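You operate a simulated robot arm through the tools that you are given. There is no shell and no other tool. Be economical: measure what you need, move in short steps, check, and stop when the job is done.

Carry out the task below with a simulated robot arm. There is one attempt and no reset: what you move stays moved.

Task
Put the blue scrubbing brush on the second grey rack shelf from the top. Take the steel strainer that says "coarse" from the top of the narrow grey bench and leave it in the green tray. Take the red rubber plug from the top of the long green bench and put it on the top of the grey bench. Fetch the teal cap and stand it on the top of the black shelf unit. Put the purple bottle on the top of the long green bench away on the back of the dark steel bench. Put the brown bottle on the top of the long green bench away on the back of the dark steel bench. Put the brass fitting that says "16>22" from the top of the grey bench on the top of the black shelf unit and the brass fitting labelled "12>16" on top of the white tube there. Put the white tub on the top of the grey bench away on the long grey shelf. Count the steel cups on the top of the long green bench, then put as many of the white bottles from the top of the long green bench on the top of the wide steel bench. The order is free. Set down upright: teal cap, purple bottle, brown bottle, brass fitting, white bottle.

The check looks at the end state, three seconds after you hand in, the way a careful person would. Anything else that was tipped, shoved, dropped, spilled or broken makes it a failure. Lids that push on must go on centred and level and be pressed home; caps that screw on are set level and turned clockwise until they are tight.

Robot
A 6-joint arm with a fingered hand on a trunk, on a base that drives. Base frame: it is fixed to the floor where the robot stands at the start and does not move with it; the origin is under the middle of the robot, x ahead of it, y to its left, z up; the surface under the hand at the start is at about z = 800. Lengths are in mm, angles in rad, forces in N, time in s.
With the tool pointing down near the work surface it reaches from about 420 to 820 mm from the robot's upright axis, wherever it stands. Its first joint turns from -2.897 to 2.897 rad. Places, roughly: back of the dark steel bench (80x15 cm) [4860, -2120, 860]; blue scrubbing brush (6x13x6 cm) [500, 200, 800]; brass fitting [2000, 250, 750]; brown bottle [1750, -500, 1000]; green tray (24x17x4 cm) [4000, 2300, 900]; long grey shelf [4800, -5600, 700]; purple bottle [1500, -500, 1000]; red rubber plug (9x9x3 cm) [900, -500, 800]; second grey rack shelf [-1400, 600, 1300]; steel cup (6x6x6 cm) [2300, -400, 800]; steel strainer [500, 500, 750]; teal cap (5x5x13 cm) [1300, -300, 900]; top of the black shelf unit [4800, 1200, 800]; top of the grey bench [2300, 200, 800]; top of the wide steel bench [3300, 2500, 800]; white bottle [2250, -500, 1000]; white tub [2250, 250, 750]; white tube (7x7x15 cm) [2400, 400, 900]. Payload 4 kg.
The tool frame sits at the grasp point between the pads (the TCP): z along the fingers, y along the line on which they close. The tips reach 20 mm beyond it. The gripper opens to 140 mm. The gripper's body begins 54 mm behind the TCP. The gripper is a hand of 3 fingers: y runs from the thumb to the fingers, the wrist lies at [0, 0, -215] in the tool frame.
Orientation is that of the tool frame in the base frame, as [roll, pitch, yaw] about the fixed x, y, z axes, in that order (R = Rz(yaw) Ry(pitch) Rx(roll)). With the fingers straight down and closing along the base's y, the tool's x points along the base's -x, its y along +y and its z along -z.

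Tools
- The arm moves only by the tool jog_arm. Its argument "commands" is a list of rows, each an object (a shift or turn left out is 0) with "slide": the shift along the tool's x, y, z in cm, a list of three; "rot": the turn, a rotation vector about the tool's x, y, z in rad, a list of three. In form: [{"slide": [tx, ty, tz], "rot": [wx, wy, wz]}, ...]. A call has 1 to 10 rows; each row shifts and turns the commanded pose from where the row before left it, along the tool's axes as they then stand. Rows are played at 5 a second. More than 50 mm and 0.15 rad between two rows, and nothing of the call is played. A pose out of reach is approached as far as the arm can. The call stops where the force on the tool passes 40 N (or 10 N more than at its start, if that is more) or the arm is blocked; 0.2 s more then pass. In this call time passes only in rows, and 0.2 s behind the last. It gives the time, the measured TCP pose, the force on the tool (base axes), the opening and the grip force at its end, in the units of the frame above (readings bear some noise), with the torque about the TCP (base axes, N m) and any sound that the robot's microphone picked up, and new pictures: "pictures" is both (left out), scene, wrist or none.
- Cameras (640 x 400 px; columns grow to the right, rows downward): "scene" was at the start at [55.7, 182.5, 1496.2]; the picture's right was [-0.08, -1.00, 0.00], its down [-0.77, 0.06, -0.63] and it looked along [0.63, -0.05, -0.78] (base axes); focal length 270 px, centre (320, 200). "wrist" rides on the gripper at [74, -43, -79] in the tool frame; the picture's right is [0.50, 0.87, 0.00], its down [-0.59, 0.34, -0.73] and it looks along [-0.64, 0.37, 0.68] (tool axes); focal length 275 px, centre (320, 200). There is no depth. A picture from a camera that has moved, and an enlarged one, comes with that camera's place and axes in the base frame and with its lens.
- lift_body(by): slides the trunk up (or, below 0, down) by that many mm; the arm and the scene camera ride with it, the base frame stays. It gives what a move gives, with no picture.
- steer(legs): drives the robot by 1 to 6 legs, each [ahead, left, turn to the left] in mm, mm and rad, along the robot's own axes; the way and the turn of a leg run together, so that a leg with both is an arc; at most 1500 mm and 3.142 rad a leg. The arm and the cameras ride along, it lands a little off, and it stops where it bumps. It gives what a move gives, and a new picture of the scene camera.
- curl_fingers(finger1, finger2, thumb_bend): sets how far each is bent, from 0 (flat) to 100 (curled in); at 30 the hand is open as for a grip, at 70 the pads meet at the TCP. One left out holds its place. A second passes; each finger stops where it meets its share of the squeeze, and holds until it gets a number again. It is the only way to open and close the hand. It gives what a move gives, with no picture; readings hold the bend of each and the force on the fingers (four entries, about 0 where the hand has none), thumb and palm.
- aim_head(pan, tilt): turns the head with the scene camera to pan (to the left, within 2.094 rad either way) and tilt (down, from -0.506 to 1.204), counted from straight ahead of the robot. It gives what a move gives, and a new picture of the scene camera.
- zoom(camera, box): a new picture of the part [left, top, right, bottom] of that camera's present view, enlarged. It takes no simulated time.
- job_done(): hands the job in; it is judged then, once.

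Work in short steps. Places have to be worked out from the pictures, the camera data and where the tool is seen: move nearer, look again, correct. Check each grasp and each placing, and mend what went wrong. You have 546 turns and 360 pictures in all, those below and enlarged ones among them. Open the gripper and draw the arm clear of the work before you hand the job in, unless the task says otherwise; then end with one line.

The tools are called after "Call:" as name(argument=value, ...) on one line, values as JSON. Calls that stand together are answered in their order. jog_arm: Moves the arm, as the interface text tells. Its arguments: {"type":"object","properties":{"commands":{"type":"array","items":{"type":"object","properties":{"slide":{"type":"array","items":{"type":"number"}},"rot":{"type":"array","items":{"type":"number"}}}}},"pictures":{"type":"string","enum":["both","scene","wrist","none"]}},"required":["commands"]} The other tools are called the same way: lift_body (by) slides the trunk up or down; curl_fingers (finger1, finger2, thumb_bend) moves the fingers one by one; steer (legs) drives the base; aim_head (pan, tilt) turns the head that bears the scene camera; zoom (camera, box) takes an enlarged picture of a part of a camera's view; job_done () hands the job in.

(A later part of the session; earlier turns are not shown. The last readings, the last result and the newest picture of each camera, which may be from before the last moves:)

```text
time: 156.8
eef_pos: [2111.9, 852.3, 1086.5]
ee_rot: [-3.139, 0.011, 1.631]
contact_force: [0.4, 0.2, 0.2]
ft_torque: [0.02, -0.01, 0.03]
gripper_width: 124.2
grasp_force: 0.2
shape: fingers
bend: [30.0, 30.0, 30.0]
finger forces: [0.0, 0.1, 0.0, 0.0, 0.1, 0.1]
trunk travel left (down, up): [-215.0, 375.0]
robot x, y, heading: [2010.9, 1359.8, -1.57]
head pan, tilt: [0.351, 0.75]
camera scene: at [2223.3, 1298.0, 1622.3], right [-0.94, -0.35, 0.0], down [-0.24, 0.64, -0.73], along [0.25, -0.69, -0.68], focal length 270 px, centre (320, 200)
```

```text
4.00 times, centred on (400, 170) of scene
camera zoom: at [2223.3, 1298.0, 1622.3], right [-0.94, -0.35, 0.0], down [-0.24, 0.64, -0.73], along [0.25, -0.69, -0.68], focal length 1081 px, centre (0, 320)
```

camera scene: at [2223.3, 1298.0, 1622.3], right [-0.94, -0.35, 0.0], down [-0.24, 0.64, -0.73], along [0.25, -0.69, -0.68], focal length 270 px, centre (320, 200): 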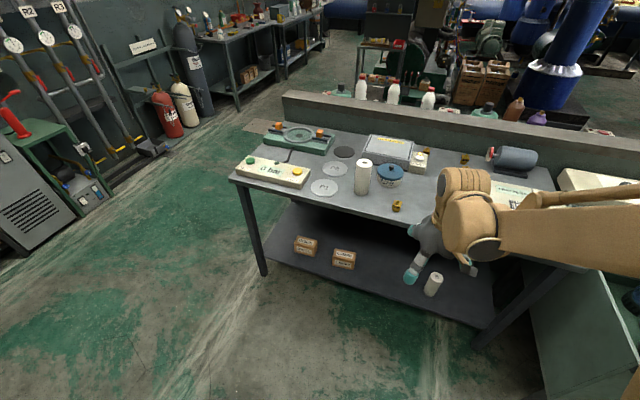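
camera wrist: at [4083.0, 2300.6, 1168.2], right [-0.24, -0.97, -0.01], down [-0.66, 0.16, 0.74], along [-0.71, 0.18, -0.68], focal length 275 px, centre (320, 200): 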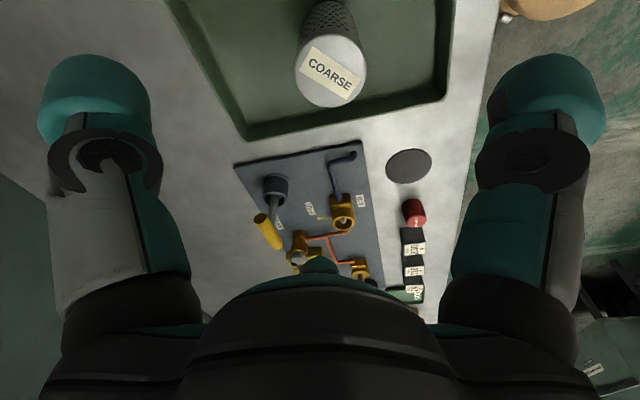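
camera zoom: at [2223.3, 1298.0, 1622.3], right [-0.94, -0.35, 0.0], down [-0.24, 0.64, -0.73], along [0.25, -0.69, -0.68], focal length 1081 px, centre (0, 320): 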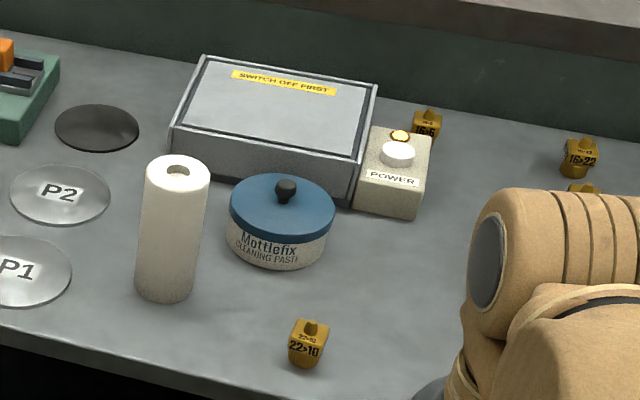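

The fittings at the back (16>22, 16>6 and others) are partly hidden by the arm. I drive closer and look again.

Call:
steer(legs=[[450, 0, 0]])

Call:
aim_head(pan=0.0, tilt=0.85)

Call:
zoom(camera="wrist", box=[0, 0, 640, 400])

```text
time: 159.5
eef_pos: [2113.7, 399.3, 1087.0]
ee_rot: [-3.14, 0.009, 1.631]
contact_force: [-0.7, -0.7, -0.1]
ft_torque: [0.0, -0.01, -0.03]
gripper_width: 124.4
grasp_force: 0.1
shape: fingers
bend: [30.0, 30.0, 30.0]
finger forces: [0.0, 0.0, 0.0, 0.0, 0.1, 0.1]
trunk travel left (down, up): [-215.0, 375.0]
robot x, y, heading: [2008.9, 906.0, -1.569]
head pan, tilt: [0.351, 0.75]
camera scene: at [2225.5, 844.5, 1622.2], right [-0.94, -0.35, 0.0], down [-0.24, 0.64, -0.73], along [0.25, -0.69, -0.68], focal length 270 px, centre (320, 200)
```

scene: 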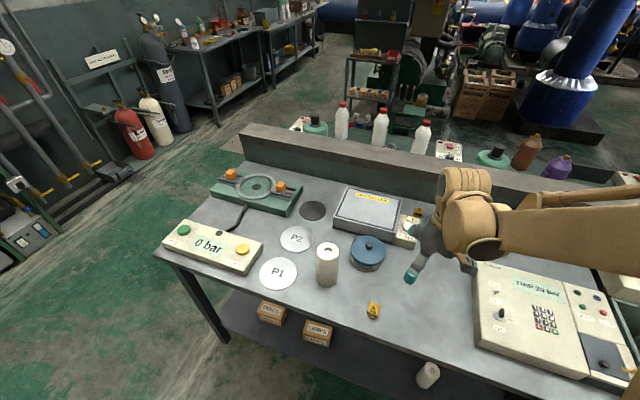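

```text
time: 160.3
eef_pos: [2113.6, 399.9, 1086.6]
ee_rot: [-3.14, 0.011, 1.63]
contact_force: [-0.8, 0.1, -0.2]
ft_torque: [0.02, 0.01, -0.02]
gripper_width: 123.9
grasp_force: 0.0
shape: fingers
bend: [30.0, 30.0, 30.0]
finger forces: [0.0, 0.0, 0.1, 0.0, 0.1, 0.1]
trunk travel left (down, up): [-215.0, 375.0]
robot x, y, heading: [2008.5, 905.5, -1.569]
head pan, tilt: [0.0, 0.85]
camera scene: at [2197.1, 844.9, 1614.3], right [-1.0, -0.01, 0.0], down [0.0, 0.75, -0.66], along [0.0, -0.66, -0.75], focal length 270 px, centre (320, 200)
```

scene: 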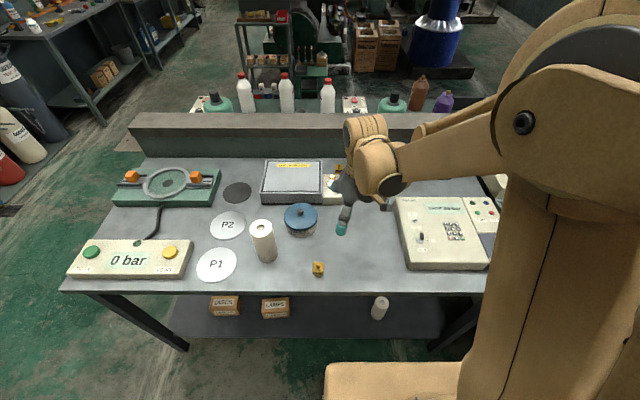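

```text
1.00 times, centred on (320, 200) of wrist (not enlarged: the box is as wide or as high as the picture)
camera zoom: at [2065.1, 473.2, 1164.8], right [0.83, 0.55, -0.01], down [0.37, -0.56, 0.74], along [0.4, -0.62, -0.67], focal length 275 px, centre (320, 200)
```

zoom: 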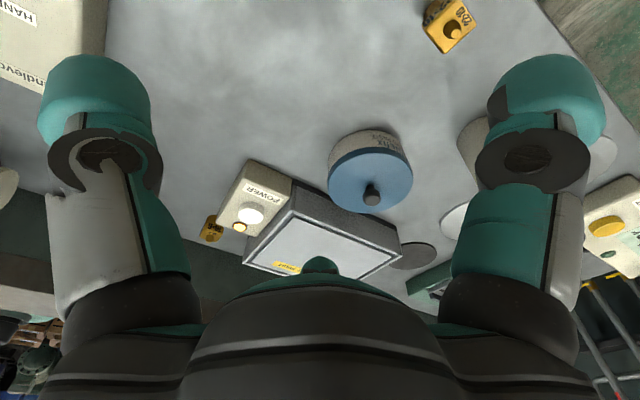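

I strafe right so the head camera looks past the arm at the rear fittings.

Call:
steer(legs=[[0, -260, 0]])

Call:
zoom(camera="scene", box=[200, 120, 440, 270])

Call:
zoom(camera="wrist", box=[0, 0, 640, 400])

```text
time: 162.2
eef_pos: [1867.2, 398.0, 1086.8]
ee_rot: [-3.141, 0.008, 1.628]
contact_force: [1.6, -0.1, -0.9]
ft_torque: [-0.01, 0.09, 0.01]
gripper_width: 124.0
grasp_force: 0.1
shape: fingers
bend: [30.0, 30.0, 30.0]
finger forces: [0.0, 0.0, 0.0, 0.1, 0.0, 0.0]
trunk travel left (down, up): [-215.0, 375.0]
robot x, y, heading: [1761.3, 904.1, -1.573]
head pan, tilt: [0.0, 0.85]
camera scene: at [1953.1, 842.6, 1613.9], right [-1.0, 0.0, 0.0], down [0.0, 0.75, -0.66], along [0.0, -0.66, -0.75], focal length 270 px, centre (320, 200)
```

scene: 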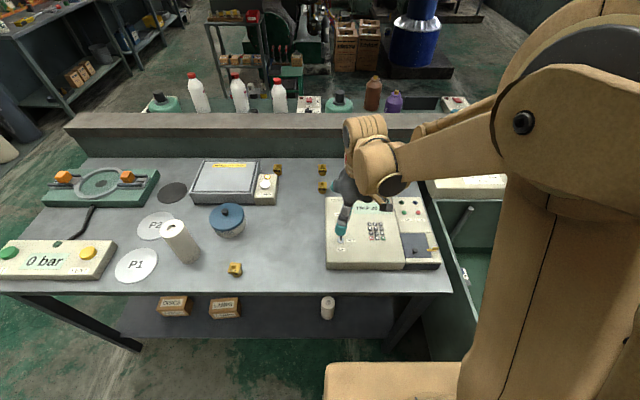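

```text
2.67 times, centred on (320, 195) of scene
camera zoom: at [1953.1, 842.6, 1613.9], right [-1.0, 0.0, 0.0], down [0.0, 0.75, -0.66], along [0.0, -0.66, -0.75], focal length 721 px, centre (320, 213)
```

zoom: 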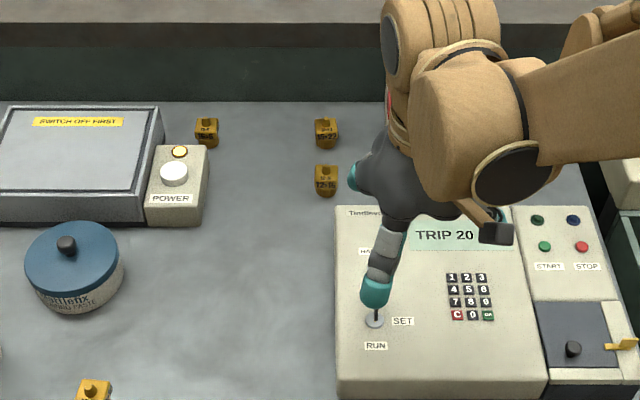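

```text
1.00 times, centred on (320, 200) of wrist (not enlarged: the box is as wide or as high as the picture)
camera zoom: at [1819.6, 471.6, 1164.4], right [0.84, 0.55, -0.01], down [0.37, -0.56, 0.74], along [0.4, -0.62, -0.67], focal length 275 px, centre (320, 200)
```

zoom: 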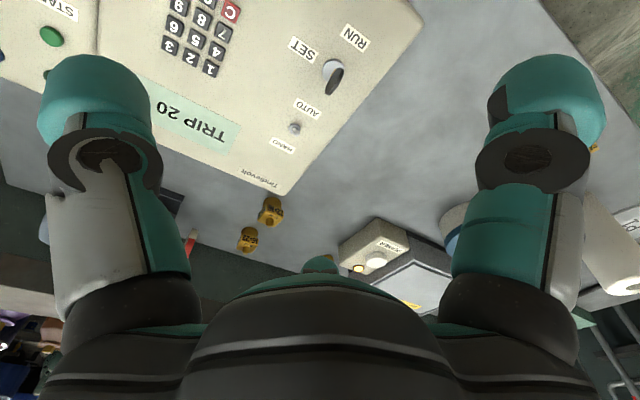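

16>22 is at about [1944, -30], and 12>16 about [1944, 78], just behind the TRIP panel's corner; the tube at [2403, 377]. I reposition in front of the fittings and pre-close the fingers partway.

Call:
steer(legs=[[0, 190, 0], [110, 0, 0]])

Call:
curl_fingers(finger1=45, finger2=45, thumb_bend=45)

```text
time: 164.6
eef_pos: [2057.4, 287.5, 1085.9]
ee_rot: [-3.14, 0.009, 1.628]
contact_force: [0.2, -1.0, -0.7]
ft_torque: [0.04, 0.01, 0.04]
gripper_width: 124.2
grasp_force: 0.0
shape: fingers
bend: [30.0, 30.0, 30.0]
finger forces: [0.0, 0.1, 0.0, 0.0, 0.0, 0.0]
trunk travel left (down, up): [-215.0, 375.0]
robot x, y, heading: [1949.3, 792.3, -1.57]
head pan, tilt: [0.0, 0.85]
camera scene: at [2142.8, 732.0, 1614.1], right [-1.0, 0.0, 0.0], down [0.0, 0.75, -0.66], along [0.0, -0.66, -0.75], focal length 270 px, centre (320, 200)
```

scene: 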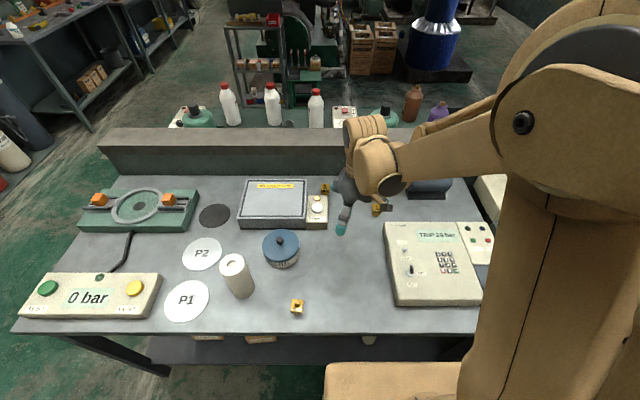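

```text
time: 165.6
eef_pos: [2056.2, 289.2, 1086.5]
ee_rot: [-3.14, 0.01, 1.628]
contact_force: [0.5, 0.4, -0.1]
ft_torque: [-0.01, 0.0, -0.03]
gripper_width: 80.0
grasp_force: 0.0
shape: fingers
bend: [45.0, 45.0, 45.0]
finger forces: [0.0, 0.1, 0.0, 0.0, 0.1, 0.0]
trunk travel left (down, up): [-215.0, 375.0]
robot x, y, heading: [1954.2, 792.4, -1.567]
head pan, tilt: [0.0, 0.85]
```

I move the hand above the 12>16 fitting at z≈1025 for a wrist view.

Call:
jog_arm(commands=[{"slide": [-3.95, -2.39, 1.2]}, {"slide": [-3.95, -2.39, 1.2]}, {"slide": [-3.95, -2.39, 1.2]}, {"slide": [-3.95, -2.39, 1.2]}, {"slide": [-3.95, -2.39, 1.2]}], pictures="both")

```text
time: 166.8
eef_pos: [1948.0, 83.6, 1030.6]
ee_rot: [-3.141, 0.008, 1.63]
contact_force: [-0.6, 0.2, -0.6]
ft_torque: [0.01, -0.01, 0.01]
gripper_width: 79.4
grasp_force: 0.1
shape: fingers
bend: [45.0, 45.0, 45.0]
finger forces: [0.1, 0.0, 0.1, 0.1, 0.0, 0.0]
trunk travel left (down, up): [-215.0, 375.0]
robot x, y, heading: [1953.6, 793.6, -1.569]
head pan, tilt: [0.0, 0.85]
camera scene: at [2142.1, 732.4, 1614.2], right [-1.0, 0.0, 0.0], down [0.0, 0.75, -0.66], along [0.0, -0.66, -0.75], focal length 270 px, centre (320, 200)
camera wrist: at [1900.2, 155.5, 1108.3], right [0.84, 0.55, 0.0], down [0.37, -0.56, 0.74], along [0.4, -0.62, -0.67], focal length 275 px, centre (320, 200)
```

scene: 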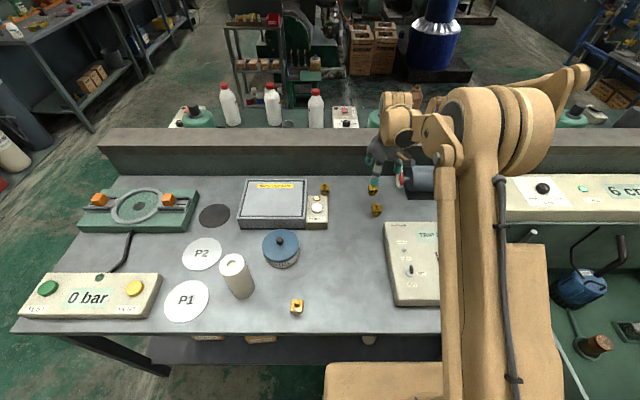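
wrist: 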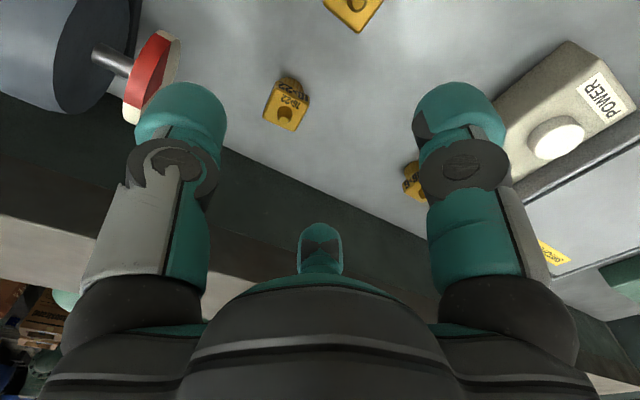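

The wrist camera looks right at the TCP, so a target straight below appears on column 320. 12>16 is about 30 mm nearer to me; I shift and descend.

Call:
jog_arm(commands=[{"slide": [2.9, 1.0, 0]}, {"slide": [0, 0, 4]}, {"slide": [0, 0, 4]}], pictures="wrist")

```text
time: 167.6
eef_pos: [1959.1, 112.8, 948.4]
ee_rot: [-3.138, 0.008, 1.628]
contact_force: [0.3, 0.8, 1.1]
ft_torque: [-0.01, 0.0, -0.03]
gripper_width: 79.6
grasp_force: 0.0
shape: fingers
bend: [45.0, 45.0, 45.0]
finger forces: [0.0, 0.0, 0.0, 0.1, 0.0, 0.1]
trunk travel left (down, up): [-215.0, 375.0]
robot x, y, heading: [1950.8, 795.8, -1.569]
head pan, tilt: [0.0, 0.85]
camera wrist: at [1910.7, 186.1, 1026.4], right [0.84, 0.55, -0.01], down [0.37, -0.56, 0.74], along [0.4, -0.62, -0.67], focal length 275 px, centre (320, 200)
```

wrist: 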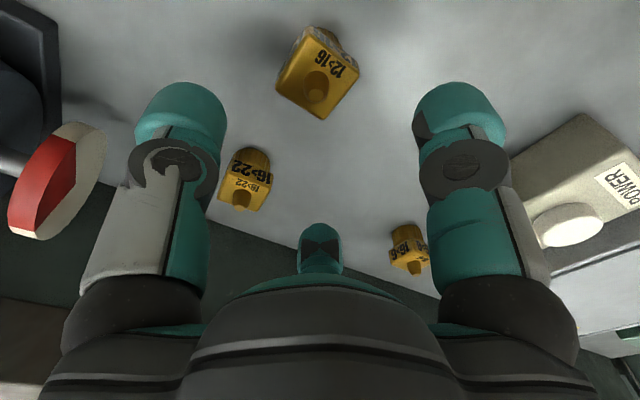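

12>16 is centred on column 318, directly below. I descend to z≈850 and check.

Call:
jog_arm(commands=[{"slide": [0, 0, 4]}, {"slide": [0, 0, 4]}, {"slide": [0, 0, 2]}], pictures="wrist")

```text
time: 168.2
eef_pos: [1956.6, 112.5, 876.0]
ee_rot: [3.141, 0.01, 1.628]
contact_force: [0.0, 2.5, 34.4]
ft_torque: [1.26, -0.12, -0.21]
gripper_width: 80.3
grasp_force: 17.1
shape: fingers
bend: [45.0, 45.0, 45.0]
finger forces: [23.2, 1.7, 0.1, 0.1, 10.2, 0.0]
trunk travel left (down, up): [-215.0, 375.0]
robot x, y, heading: [1950.1, 792.9, -1.57]
head pan, tilt: [0.0, 0.85]
stopped in row 3: the force on the tool passed its limit at 108 N (the readings are from after the stop); the commanded pose is now the measured one
camera wrist: at [1909.0, 186.1, 954.2], right [0.84, 0.55, -0.01], down [0.37, -0.56, 0.74], along [0.4, -0.62, -0.67], focal length 275 px, centre (320, 200)
```

wrist: 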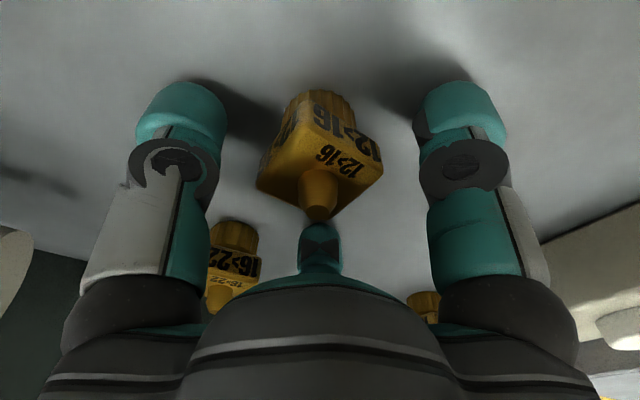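

The fingertips touched the bench, so this bench top is near z 840. I lift 5 mm and close on the fitting's body.

Call:
jog_arm(commands=[{"slide": [0, 0, -0.6]}], pictures="none")

Call:
curl_fingers(finger1=72, finger2=72, thumb_bend=72)

Call:
zoom(camera="wrist", box=[0, 0, 640, 400])

```text
time: 168.6
eef_pos: [1956.5, 111.8, 880.1]
ee_rot: [-3.139, 0.01, 1.627]
contact_force: [-0.1, -0.5, -0.2]
ft_torque: [0.02, -0.03, -0.01]
gripper_width: 79.8
grasp_force: 0.1
shape: fingers
bend: [45.0, 45.0, 45.0]
finger forces: [0.0, 0.1, 0.0, 0.0, 0.0, 0.1]
trunk travel left (down, up): [-215.0, 375.0]
robot x, y, heading: [1953.4, 790.2, -1.57]
head pan, tilt: [0.0, 0.85]
```

```text
time: 169.6
eef_pos: [1957.6, 111.9, 880.6]
ee_rot: [-3.141, 0.009, 1.627]
contact_force: [0.4, -1.0, 0.4]
ft_torque: [-0.01, 0.02, 0.01]
gripper_width: 33.6
grasp_force: 15.4
shape: fingers
bend: [56.0, 72.0, 66.0]
finger forces: [15.0, 0.1, 0.1, 0.1, 15.5, 0.0]
trunk travel left (down, up): [-215.0, 375.0]
robot x, y, heading: [1956.6, 796.2, -1.573]
head pan, tilt: [0.0, 0.85]
```

```text
1.00 times, centred on (320, 200) of wrist (not enlarged: the box is as wide or as high as the picture)
camera zoom: at [1909.3, 185.3, 957.8], right [0.84, 0.55, -0.01], down [0.37, -0.56, 0.74], along [0.4, -0.62, -0.67], focal length 275 px, centre (320, 200)
```

zoom: 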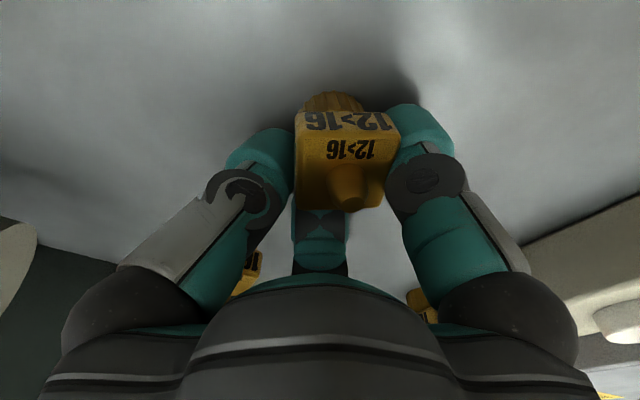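

Only thumb and finger1 bear on it. I curl finger2 further so all three hold.

Call:
curl_fingers(finger2=90)

Call:
jog_arm(commands=[{"slide": [0, 0, -1]}, {"slide": [0, 0, -1.5]}], pictures="wrist")

```text
time: 170.6
eef_pos: [1957.4, 112.1, 879.3]
ee_rot: [3.141, 0.008, 1.628]
contact_force: [-0.5, 0.2, -0.2]
ft_torque: [-0.07, 0.01, 0.02]
gripper_width: 33.6
grasp_force: 17.2
shape: fingers
bend: [55.0, 79.0, 66.0]
finger forces: [14.0, 6.4, 0.1, 0.0, 14.4, 0.0]
trunk travel left (down, up): [-215.0, 375.0]
robot x, y, heading: [1951.7, 796.0, -1.568]
head pan, tilt: [0.0, 0.85]
```

```text
time: 171.2
eef_pos: [1958.3, 112.4, 905.4]
ee_rot: [-3.139, 0.011, 1.629]
contact_force: [0.2, 0.3, -0.4]
ft_torque: [-0.07, 0.01, 0.0]
gripper_width: 33.7
grasp_force: 17.5
shape: fingers
bend: [55.0, 79.0, 66.0]
finger forces: [13.9, 6.5, 0.0, 0.0, 14.4, 0.0]
trunk travel left (down, up): [-215.0, 375.0]
robot x, y, heading: [1949.7, 792.6, -1.568]
head pan, tilt: [0.0, 0.85]
camera wrist: at [1909.8, 185.3, 983.5], right [0.84, 0.55, -0.01], down [0.37, -0.56, 0.74], along [0.4, -0.62, -0.67], focal length 275 px, centre (320, 200)
```

wrist: 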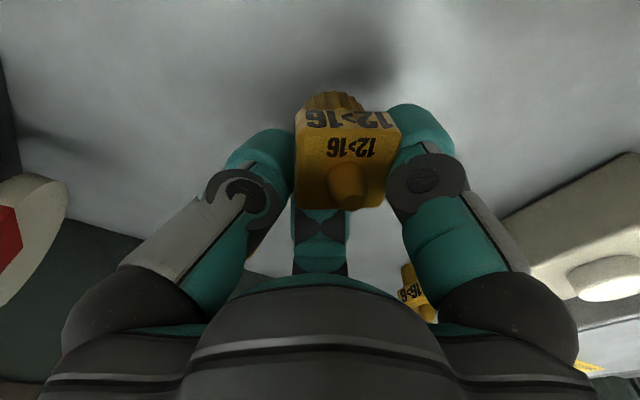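

Lifted and level. The fitting sits ~18 mm to the +x_t side of the TCP. I raise it and reposition the base toward the tube, which I now place near [2366, 398].

Call:
jog_arm(commands=[{"slide": [0, 0, -4]}, {"slide": [2, 0, -4.2]}, {"slide": [4.5, 0, -2]}, {"slide": [4.7, 0, -1.5]}, {"slide": [4.9, 0, -1]}, {"slide": [4.9, 0, 0]}], pictures="none")

Call:
steer(legs=[[-100, 0, 0], [0, 250, 0]])

```text
time: 172.6
eef_pos: [1947.8, 325.6, 1031.1]
ee_rot: [-3.14, 0.011, 1.631]
contact_force: [0.0, 0.9, -1.6]
ft_torque: [-0.03, 0.01, -0.02]
gripper_width: 33.6
grasp_force: 17.1
shape: fingers
bend: [55.0, 79.0, 66.0]
finger forces: [13.6, 6.9, 0.0, 0.1, 14.2, 0.1]
trunk travel left (down, up): [-215.0, 375.0]
robot x, y, heading: [1954.9, 795.8, -1.57]
head pan, tilt: [0.0, 0.85]
```

```text
time: 175.2
eef_pos: [2197.3, 420.6, 1029.5]
ee_rot: [-3.137, 0.009, 1.624]
contact_force: [0.9, 0.1, -1.1]
ft_torque: [-0.01, 0.05, 0.02]
gripper_width: 33.4
grasp_force: 17.3
shape: fingers
bend: [55.0, 79.0, 66.0]
finger forces: [13.6, 6.9, 0.0, 0.0, 14.2, 0.1]
trunk travel left (down, up): [-215.0, 375.0]
robot x, y, heading: [2203.0, 890.1, -1.573]
head pan, tilt: [0.0, 0.85]
camera scene: at [2395.1, 830.5, 1614.1], right [-1.0, 0.0, 0.0], down [0.0, 0.75, -0.66], along [0.0, -0.66, -0.75], focal length 270 px, centre (320, 200)
```

scene: 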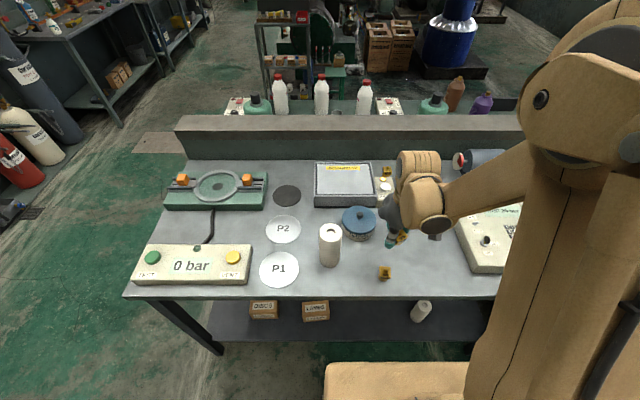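

Tube top appears at [2367, 395]. I raise 5 cm and move the fitting over it.

Call:
jog_arm(commands=[{"slide": [0, 0, -4.8]}, {"slide": [-1.28, 4.29, 0]}, {"slide": [-1.28, 4.29, 0]}, {"slide": [-1.28, 4.29, 0]}, {"slide": [-1.28, 4.29, 0]}], pictures="both")

```text
time: 176.4
eef_pos: [2373.1, 380.3, 1077.2]
ee_rot: [-3.137, 0.009, 1.626]
contact_force: [0.5, 0.5, -2.4]
ft_torque: [-0.02, -0.01, 0.0]
gripper_width: 33.7
grasp_force: 16.5
shape: fingers
bend: [55.0, 79.0, 66.0]
finger forces: [13.3, 7.2, 0.1, 0.0, 14.1, 0.1]
trunk travel left (down, up): [-215.0, 375.0]
robot x, y, heading: [2205.2, 890.6, -1.573]
head pan, tilt: [0.0, 0.85]
camera scene: at [2395.0, 830.3, 1614.1], right [-1.0, 0.0, 0.0], down [0.0, 0.75, -0.66], along [0.0, -0.66, -0.75], focal length 270 px, centre (320, 200)
camera wrist: at [2326.1, 454.0, 1156.0], right [0.84, 0.55, -0.01], down [0.37, -0.56, 0.74], along [0.4, -0.62, -0.67], focal length 275 px, centre (320, 200)
```

scene: 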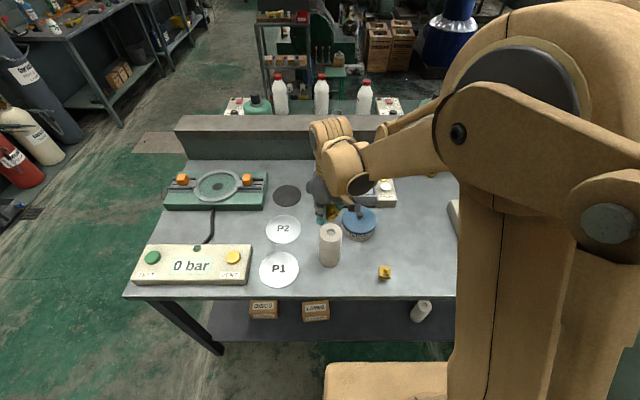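
wrist: 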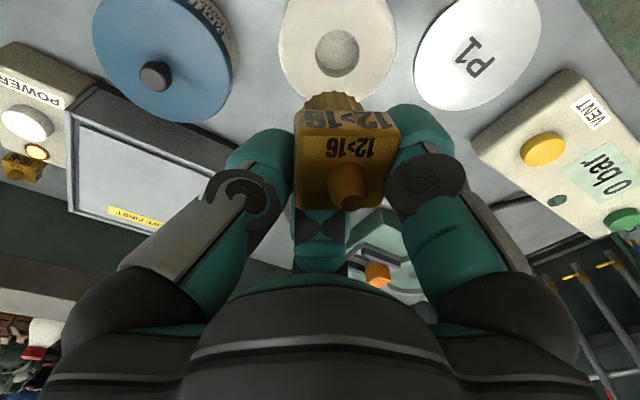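

The tube's top centre is at [2365, 409], z≈988. I shift 12 mm and lower most of the way.

Call:
jog_arm(commands=[{"slide": [1.2, -0.1, 1.0]}, {"slide": [0, 0, 2.3]}], pictures="both")

Call:
zoom(camera="scene", box=[260, 160, 420, 290])

```text
time: 177.0
eef_pos: [2370.4, 391.8, 1043.8]
ee_rot: [-3.141, 0.007, 1.624]
contact_force: [-0.1, -0.7, -1.5]
ft_torque: [-0.05, 0.01, -0.03]
gripper_width: 33.7
grasp_force: 17.3
shape: fingers
bend: [55.0, 79.0, 66.0]
finger forces: [13.2, 7.3, 0.0, 0.0, 14.1, 0.1]
trunk travel left (down, up): [-215.0, 375.0]
robot x, y, heading: [2201.0, 888.9, -1.57]
head pan, tilt: [0.0, 0.85]
camera scene: at [2394.0, 829.5, 1614.2], right [-1.0, 0.0, 0.0], down [0.0, 0.75, -0.66], along [0.0, -0.66, -0.75], focal length 270 px, centre (320, 200)
camera wrist: at [2322.7, 464.4, 1122.5], right [0.84, 0.55, -0.01], down [0.37, -0.56, 0.74], along [0.4, -0.62, -0.67], focal length 275 px, centre (320, 200)
```

scene: 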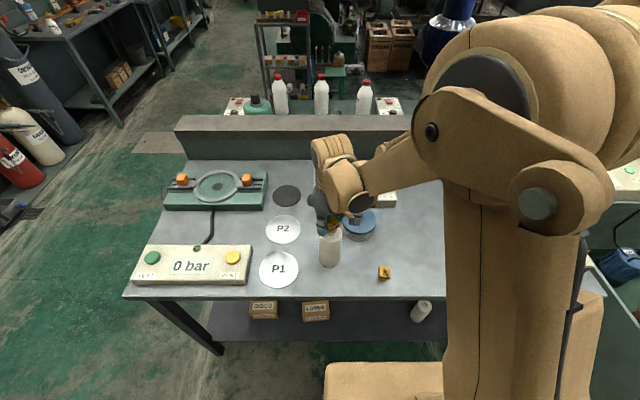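
wrist: 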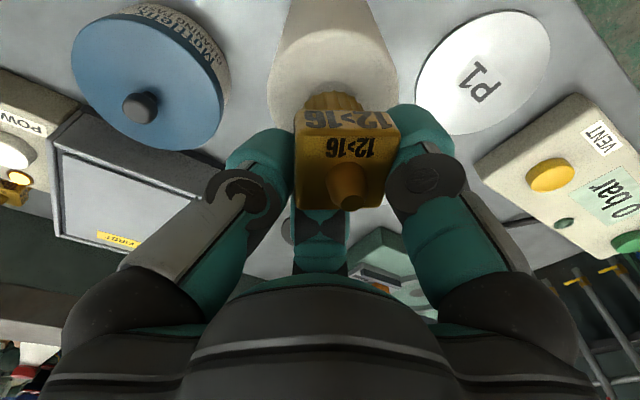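

```text
3.08 times, centred on (340, 225) of scene
camera zoom: at [2394.0, 829.5, 1614.2], right [-1.0, 0.0, 0.0], down [0.0, 0.75, -0.66], along [0.0, -0.66, -0.75], focal length 832 px, centre (258, 123)
```

zoom: 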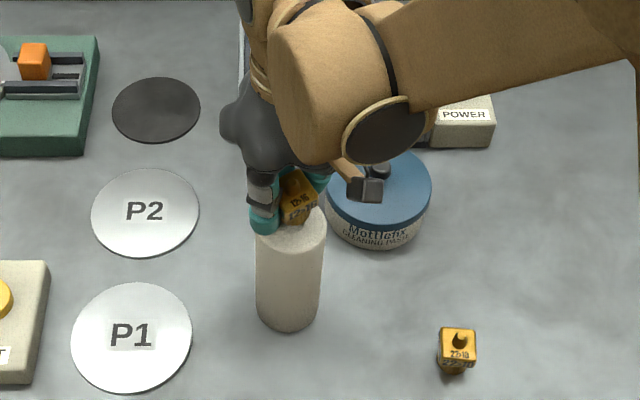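

Aligned well. I lower in 3–4 mm steps until contact.

Call:
jog_arm(commands=[{"slide": [0.2, 0, 0.5]}, {"slide": [0, 0, 0.3]}, {"slide": [0, 0, 0.3]}, {"slide": [0, 0, 0.3]}, {"slide": [0, 0, 0.3]}, {"slide": [0, 0, 0.3]}], pictures="wrist")

Call:
zoom(camera="scene", box=[300, 200, 380, 270])

```text
time: 178.4
eef_pos: [2369.7, 394.2, 1026.0]
ee_rot: [-3.14, 0.01, 1.625]
contact_force: [1.7, -1.4, 18.3]
ft_torque: [0.66, -0.24, -0.07]
gripper_width: 33.1
grasp_force: 22.8
shape: fingers
bend: [56.0, 80.0, 66.0]
finger forces: [23.3, 7.7, 0.0, 0.2, 14.7, 0.0]
trunk travel left (down, up): [-215.0, 375.0]
robot x, y, heading: [2204.5, 890.5, -1.577]
head pan, tilt: [0.0, 0.85]
camera wrist: at [2321.6, 466.9, 1104.4], right [0.84, 0.55, -0.01], down [0.37, -0.56, 0.74], along [0.4, -0.62, -0.67], focal length 275 px, centre (320, 200)
```

wrist: 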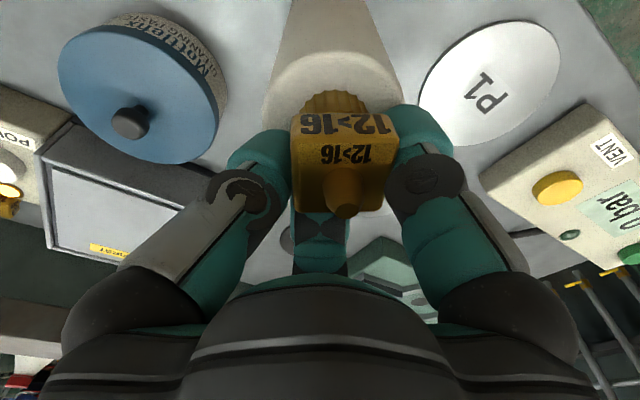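

```text
5.71 times, centred on (340, 235) of scene
camera zoom: at [2393.7, 832.0, 1614.6], right [-1.0, 0.0, 0.0], down [0.0, 0.75, -0.66], along [0.0, -0.66, -0.75], focal length 1544 px, centre (206, 0)
```

zoom: 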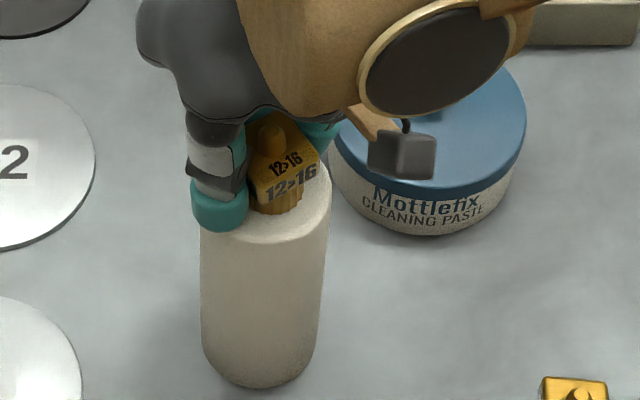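

The fitting is centred on the tube and in contact. I ease the downward load slightly and open the fingers together.

Call:
jog_arm(commands=[{"slide": [0, 0, -0.2]}], pictures="none")

Call:
curl_fingers(finger1=46, finger2=66, thumb_bend=56)

Call:
zoom(camera="wrist", box=[0, 0, 640, 400])

```text
time: 178.8
eef_pos: [2368.5, 392.7, 1027.1]
ee_rot: [-3.141, 0.011, 1.624]
contact_force: [-0.1, 0.0, -1.1]
ft_torque: [-0.03, -0.01, -0.02]
gripper_width: 33.0
grasp_force: 17.3
shape: fingers
bend: [56.0, 80.0, 66.0]
finger forces: [12.6, 7.4, 0.0, 0.1, 14.2, 0.1]
trunk travel left (down, up): [-215.0, 375.0]
robot x, y, heading: [2204.9, 892.9, -1.568]
head pan, tilt: [0.0, 0.85]
```

```text
time: 179.8
eef_pos: [2368.4, 393.4, 1028.5]
ee_rot: [-3.14, 0.009, 1.625]
contact_force: [-1.1, -0.3, -0.9]
ft_torque: [0.0, -0.02, -0.02]
gripper_width: 60.7
grasp_force: 0.1
shape: fingers
bend: [46.0, 66.0, 56.0]
finger forces: [0.0, 0.0, 0.0, 0.0, 0.0, 0.0]
trunk travel left (down, up): [-215.0, 375.0]
robot x, y, heading: [2203.5, 889.1, -1.572]
head pan, tilt: [0.0, 0.85]
```

```text
1.00 times, centred on (320, 200) of wrist (not enlarged: the box is as wide or as high as the picture)
camera zoom: at [2321.5, 466.4, 1106.0], right [0.84, 0.55, -0.01], down [0.37, -0.56, 0.74], along [0.4, -0.62, -0.67], focal length 275 px, centre (320, 200)
```

zoom: 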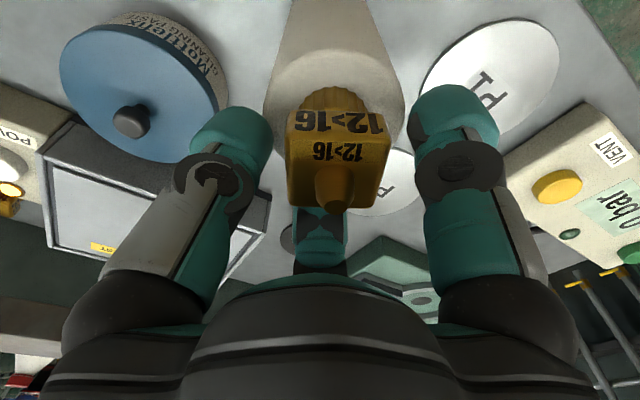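

Standing upright on the tube. I open further and lift away straight up.

Call:
curl_fingers(finger1=40, finger2=45, thumb_bend=45)

Call:
jog_arm(commands=[{"slide": [0, 0, -2]}, {"slide": [0, 0, -4]}, {"slide": [0, 0, -4]}], pictures="both")

```text
time: 180.8
eef_pos: [2369.3, 393.1, 1028.6]
ee_rot: [-3.139, 0.009, 1.626]
contact_force: [-0.1, -0.4, 0.1]
ft_torque: [0.0, -0.03, -0.04]
gripper_width: 87.0
grasp_force: 0.0
shape: fingers
bend: [40.0, 45.0, 45.0]
finger forces: [0.0, 0.0, 0.0, 0.0, 0.1, 0.1]
trunk travel left (down, up): [-215.0, 375.0]
robot x, y, heading: [2203.0, 889.9, -1.575]
head pan, tilt: [0.0, 0.85]
```

```text
time: 181.6
eef_pos: [2368.3, 394.8, 1130.4]
ee_rot: [-3.14, 0.009, 1.625]
contact_force: [-0.2, -0.3, 0.4]
ft_torque: [0.03, -0.01, -0.01]
gripper_width: 87.0
grasp_force: 0.0
shape: fingers
bend: [40.0, 45.0, 45.0]
finger forces: [0.0, 0.1, 0.0, 0.0, 0.0, 0.1]
trunk travel left (down, up): [-215.0, 375.0]
robot x, y, heading: [2202.5, 895.8, -1.575]
head pan, tilt: [0.0, 0.85]
camera scene: at [2393.7, 831.5, 1614.3], right [-1.0, 0.0, 0.0], down [0.0, 0.75, -0.66], along [0.0, -0.66, -0.75], focal length 270 px, centre (320, 200)
camera wrist: at [2321.1, 468.7, 1207.7], right [0.84, 0.55, -0.01], down [0.37, -0.56, 0.74], along [0.4, -0.62, -0.67], focal length 275 px, centre (320, 200)
```

scene: 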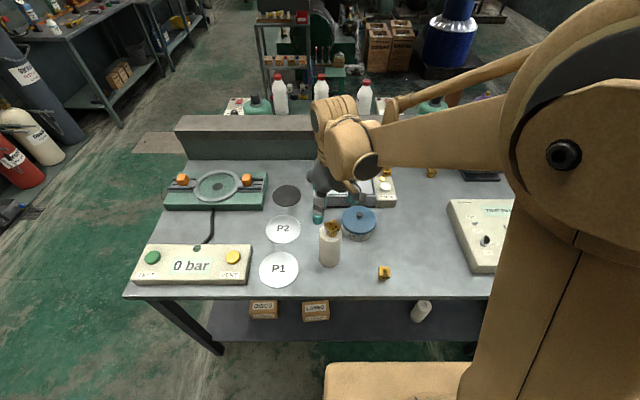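
wrist: 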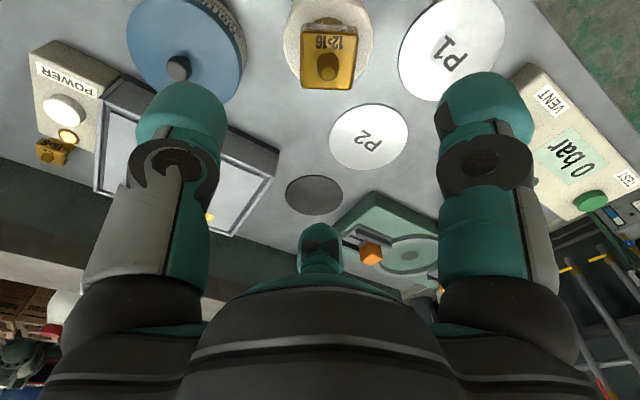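

12>16 stands nicely on the tube. Next is 16>22, at about [1947, 22]; I drive back in front of it.

Call:
steer(legs=[[0, -250, 0], [100, 0, 0]])

Call:
curl_fingers(finger1=45, finger2=45, thumb_bend=45)

```text
time: 184.2
eef_pos: [2113.0, 295.1, 1128.1]
ee_rot: [-3.139, 0.01, 1.624]
contact_force: [0.0, -0.7, 0.4]
ft_torque: [-0.01, 0.0, 0.01]
gripper_width: 86.9
grasp_force: 0.0
shape: fingers
bend: [40.0, 45.0, 45.0]
finger forces: [0.0, 0.1, 0.1, 0.1, 0.1, 0.0]
trunk travel left (down, up): [-215.0, 375.0]
robot x, y, heading: [1947.8, 795.4, -1.574]
head pan, tilt: [0.0, 0.85]
camera scene: at [2139.4, 729.8, 1614.1], right [-1.0, 0.0, 0.0], down [0.0, 0.75, -0.66], along [0.0, -0.66, -0.75], focal length 270 px, centre (320, 200)
```

scene: 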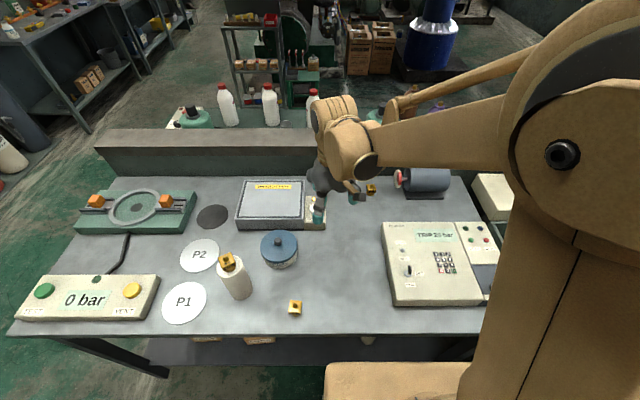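

```text
time: 185.2
eef_pos: [2114.6, 295.6, 1129.0]
ee_rot: [-3.14, 0.01, 1.624]
contact_force: [0.4, 0.1, 0.8]
ft_torque: [0.0, 0.01, 0.01]
gripper_width: 79.5
grasp_force: 0.1
shape: fingers
bend: [45.0, 45.0, 45.0]
finger forces: [0.0, 0.0, 0.0, 0.0, 0.1, 0.1]
trunk travel left (down, up): [-215.0, 375.0]
robot x, y, heading: [1951.2, 791.4, -1.574]
head pan, tilt: [0.0, 0.85]
```

I move above 16>22.

Call:
jog_arm(commands=[{"slide": [-3.72, -2.6, 1.2]}, {"slide": [-3.72, -2.6, 1.2]}, {"slide": [-3.72, -2.6, 1.2]}, {"slide": [-3.72, -2.6, 1.2]}, {"slide": [-3.72, -2.6, 1.2]}, {"slide": [-3.72, -2.6, 1.2]}, {"slide": [-3.72, -2.6, 1.2]}], pictures="wrist")

```text
time: 186.8
eef_pos: [1942.2, 22.9, 1044.7]
ee_rot: [-3.141, 0.009, 1.623]
contact_force: [0.2, 0.2, -0.2]
ft_torque: [-0.01, -0.03, 0.01]
gripper_width: 79.4
grasp_force: 0.0
shape: fingers
bend: [45.0, 45.0, 45.0]
finger forces: [0.0, 0.1, 0.0, 0.1, 0.0, 0.0]
trunk travel left (down, up): [-215.0, 375.0]
robot x, y, heading: [1950.8, 795.2, -1.572]
head pan, tilt: [0.0, 0.85]
camera wrist: at [1894.4, 96.4, 1123.6], right [0.84, 0.54, -0.01], down [0.37, -0.56, 0.74], along [0.4, -0.62, -0.67], focal length 275 px, centre (320, 200)
```

wrist: 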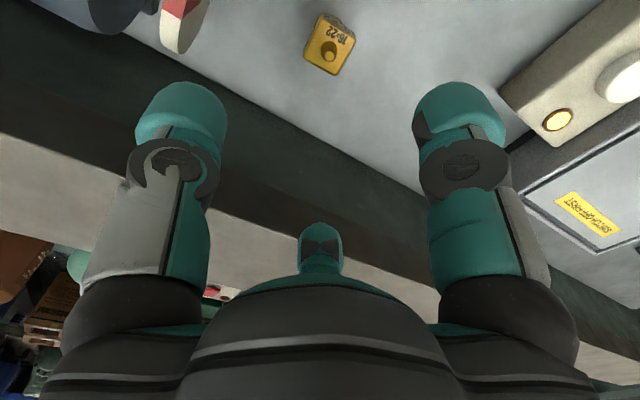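

16>22 is nearly below. A small shift and descend.

Call:
jog_arm(commands=[{"slide": [0.7, 0.5, 0]}, {"slide": [0, 0, 4]}, {"slide": [0, 0, 4]}, {"slide": [0, 0, 4]}], pictures="wrist")

```text
time: 187.8
eef_pos: [1949.0, 30.9, 926.6]
ee_rot: [-3.14, 0.009, 1.623]
contact_force: [1.1, -0.7, 0.1]
ft_torque: [0.03, 0.01, 0.01]
gripper_width: 79.7
grasp_force: 0.1
shape: fingers
bend: [45.0, 45.0, 45.0]
finger forces: [0.1, 0.0, 0.0, 0.0, 0.0, 0.1]
trunk travel left (down, up): [-215.0, 375.0]
robot x, y, heading: [1950.3, 791.8, -1.574]
head pan, tilt: [0.0, 0.85]
camera wrist: at [1901.7, 104.2, 1005.3], right [0.84, 0.54, -0.01], down [0.37, -0.56, 0.74], along [0.4, -0.62, -0.67], focal length 275 px, centre (320, 200)
```

wrist: 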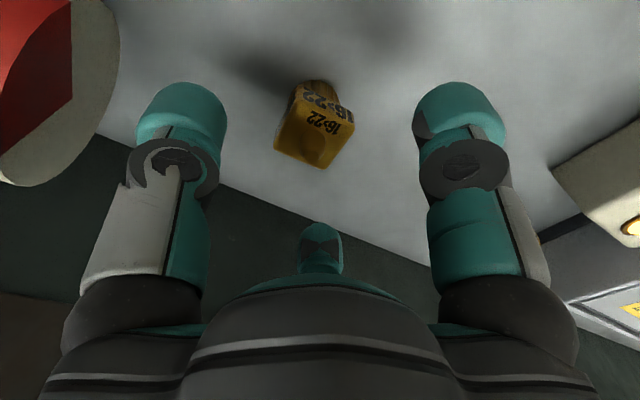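

Centred. I descend to z≈881 and close evenly.

Call:
jog_arm(commands=[{"slide": [-0.15, -0.3, 2.5]}, {"slide": [0, 0, 1.2]}, {"slide": [0, 0, 0.8]}], pictures="none")

Call:
curl_fingers(finger1=60, finger2=60, thumb_bend=60)

Call:
curl_fingers(finger1=80, finger2=80, thumb_bend=80)

Call:
zoom(camera="wrist", box=[0, 0, 640, 400])

```text
time: 188.6
eef_pos: [1944.5, 30.4, 881.7]
ee_rot: [-3.139, 0.011, 1.623]
contact_force: [-0.6, -0.3, -0.4]
ft_torque: [-0.01, 0.01, 0.03]
gripper_width: 79.5
grasp_force: 0.1
shape: fingers
bend: [45.0, 45.0, 45.0]
finger forces: [0.1, 0.0, 0.0, 0.0, 0.0, 0.0]
trunk travel left (down, up): [-215.0, 375.0]
robot x, y, heading: [1947.8, 792.9, -1.57]
head pan, tilt: [0.0, 0.85]
```

```text
time: 189.6
eef_pos: [1946.0, 30.0, 882.4]
ee_rot: [-3.14, 0.01, 1.623]
contact_force: [0.6, 1.3, 0.2]
ft_torque: [0.0, -0.02, 0.0]
gripper_width: 34.6
grasp_force: 2.1
shape: fingers
bend: [59.0, 59.0, 60.0]
finger forces: [1.8, 1.6, 0.0, 0.0, 0.0, 0.1]
trunk travel left (down, up): [-215.0, 375.0]
robot x, y, heading: [1947.1, 793.7, -1.573]
head pan, tilt: [0.0, 0.85]
```

```text
time: 190.6
eef_pos: [1944.9, 30.5, 881.2]
ee_rot: [-3.139, 0.008, 1.623]
contact_force: [-0.2, -0.4, -1.4]
ft_torque: [-0.02, 0.02, 0.03]
gripper_width: 19.7
grasp_force: 17.3
shape: fingers
bend: [59.0, 59.0, 68.0]
finger forces: [10.1, 10.1, 0.1, 0.0, 14.0, 0.0]
trunk travel left (down, up): [-215.0, 375.0]
robot x, y, heading: [1949.6, 795.7, -1.578]
head pan, tilt: [0.0, 0.85]
```

```text
1.00 times, centred on (320, 200) of wrist (not enlarged: the box is as wide or as high as the picture)
camera zoom: at [1898.0, 103.3, 960.6], right [0.84, 0.54, -0.01], down [0.37, -0.56, 0.74], along [0.4, -0.62, -0.67], focal length 275 px, centre (320, 200)
```

zoom: 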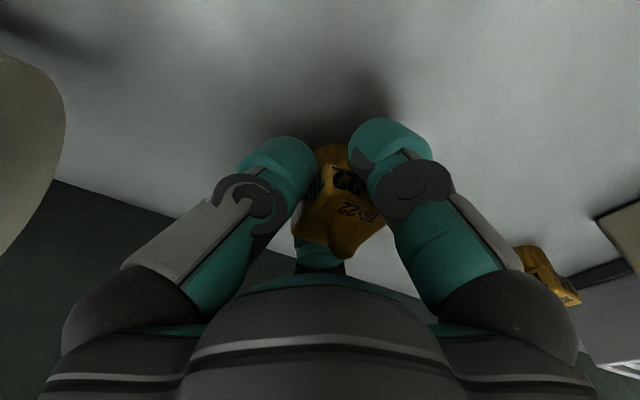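

All three fingers bear on it. I lift and retract.

Call:
jog_arm(commands=[{"slide": [0, 0, -1.5]}, {"slide": [0, 0, -4]}, {"slide": [0, 0, -4.5]}, {"slide": [0, 0, -4.5]}, {"slide": [0, 0, -4.5]}, {"slide": [4.9, 0, 0]}, {"slide": [4.9, 0, 0]}, {"slide": [4.9, 0, 0]}, {"slide": [4.9, 0, 0]}, {"slide": [4.9, 0, 0]}], pictures="wrist")

```text
time: 192.8
eef_pos: [1931.6, 281.9, 1072.2]
ee_rot: [-3.141, 0.011, 1.622]
contact_force: [-0.2, -0.1, -0.6]
ft_torque: [-0.02, 0.03, 0.0]
gripper_width: 19.4
grasp_force: 17.4
shape: fingers
bend: [59.0, 59.0, 68.0]
finger forces: [10.2, 10.3, 0.0, 0.0, 14.1, 0.0]
trunk travel left (down, up): [-215.0, 375.0]
robot x, y, heading: [1949.8, 795.9, -1.576]
head pan, tilt: [0.0, 0.85]
camera wrist: at [1884.9, 355.2, 1149.2], right [0.84, 0.54, -0.01], down [0.37, -0.56, 0.74], along [0.4, -0.62, -0.67], focal length 275 px, centre (320, 200)
```

wrist: 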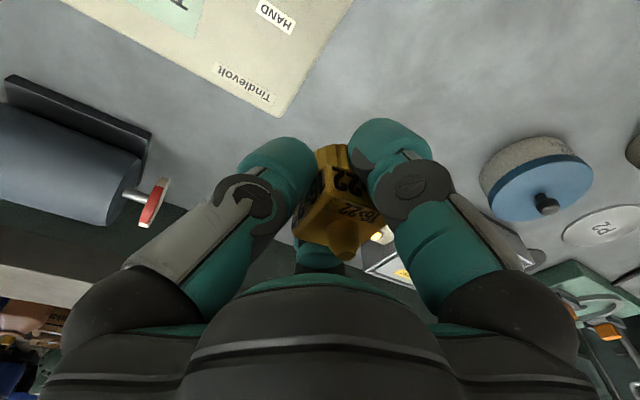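

Held. I drive to the black shelf unit.

Call:
steer(legs=[[-450, 0, 0], [0, 0, 1.576], [1500, 0, 0], [250, 0, 0]])

Call:
aim_head(pan=0, tilt=0.4)

```text
time: 207.7
eef_pos: [4226.7, 1084.3, 1071.3]
ee_rot: [-3.14, 0.008, 3.125]
contact_force: [-0.2, -0.1, -1.9]
ft_torque: [0.03, 0.03, 0.0]
gripper_width: 19.0
grasp_force: 16.9
shape: fingers
bend: [59.0, 59.0, 68.0]
finger forces: [9.3, 10.4, 0.0, 0.0, 14.0, 0.0]
trunk travel left (down, up): [-215.0, 375.0]
robot x, y, heading: [3714.4, 1138.0, -0.076]
head pan, tilt: [0.0, 0.85]
camera scene: at [3787.7, 1321.1, 1614.2], right [-0.07, -1.0, 0.0], down [-0.75, 0.05, -0.66], along [0.66, -0.05, -0.75], focal length 270 px, centre (320, 200)
```

scene: 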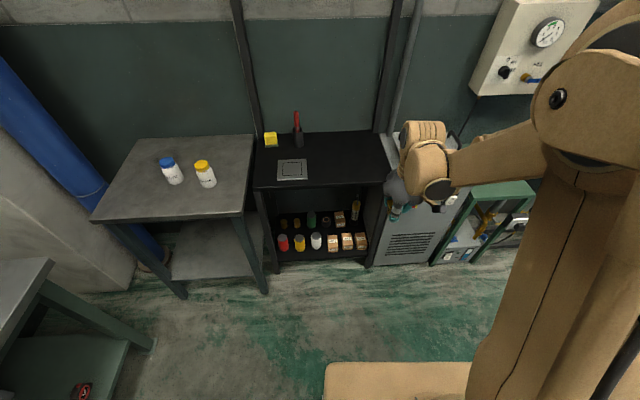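

```text
time: 208.6
eef_pos: [4225.0, 1084.5, 1070.1]
ee_rot: [-3.14, 0.009, 3.124]
contact_force: [-0.3, -0.6, -0.2]
ft_torque: [-0.02, -0.01, 0.01]
gripper_width: 19.0
grasp_force: 16.8
shape: fingers
bend: [59.0, 59.0, 68.0]
finger forces: [9.3, 10.4, 0.1, 0.0, 14.1, 0.0]
trunk travel left (down, up): [-215.0, 375.0]
robot x, y, heading: [3713.8, 1136.1, -0.072]
head pan, tilt: [0.0, 0.4]
camera scene: at [3800.7, 1320.1, 1653.3], right [-0.07, -1.0, 0.0], down [-0.39, 0.03, -0.92], along [0.92, -0.07, -0.39], focal length 270 px, centre (320, 200)
```

scene: 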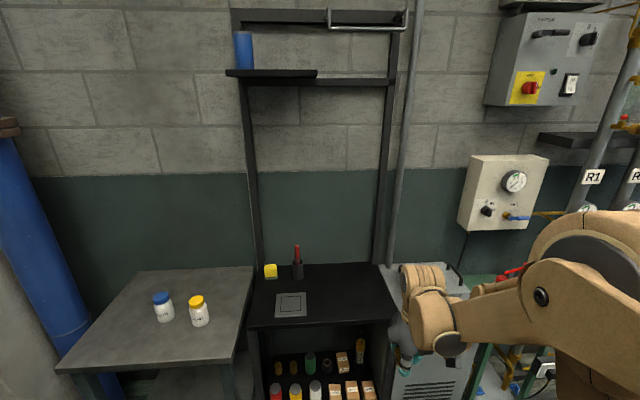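

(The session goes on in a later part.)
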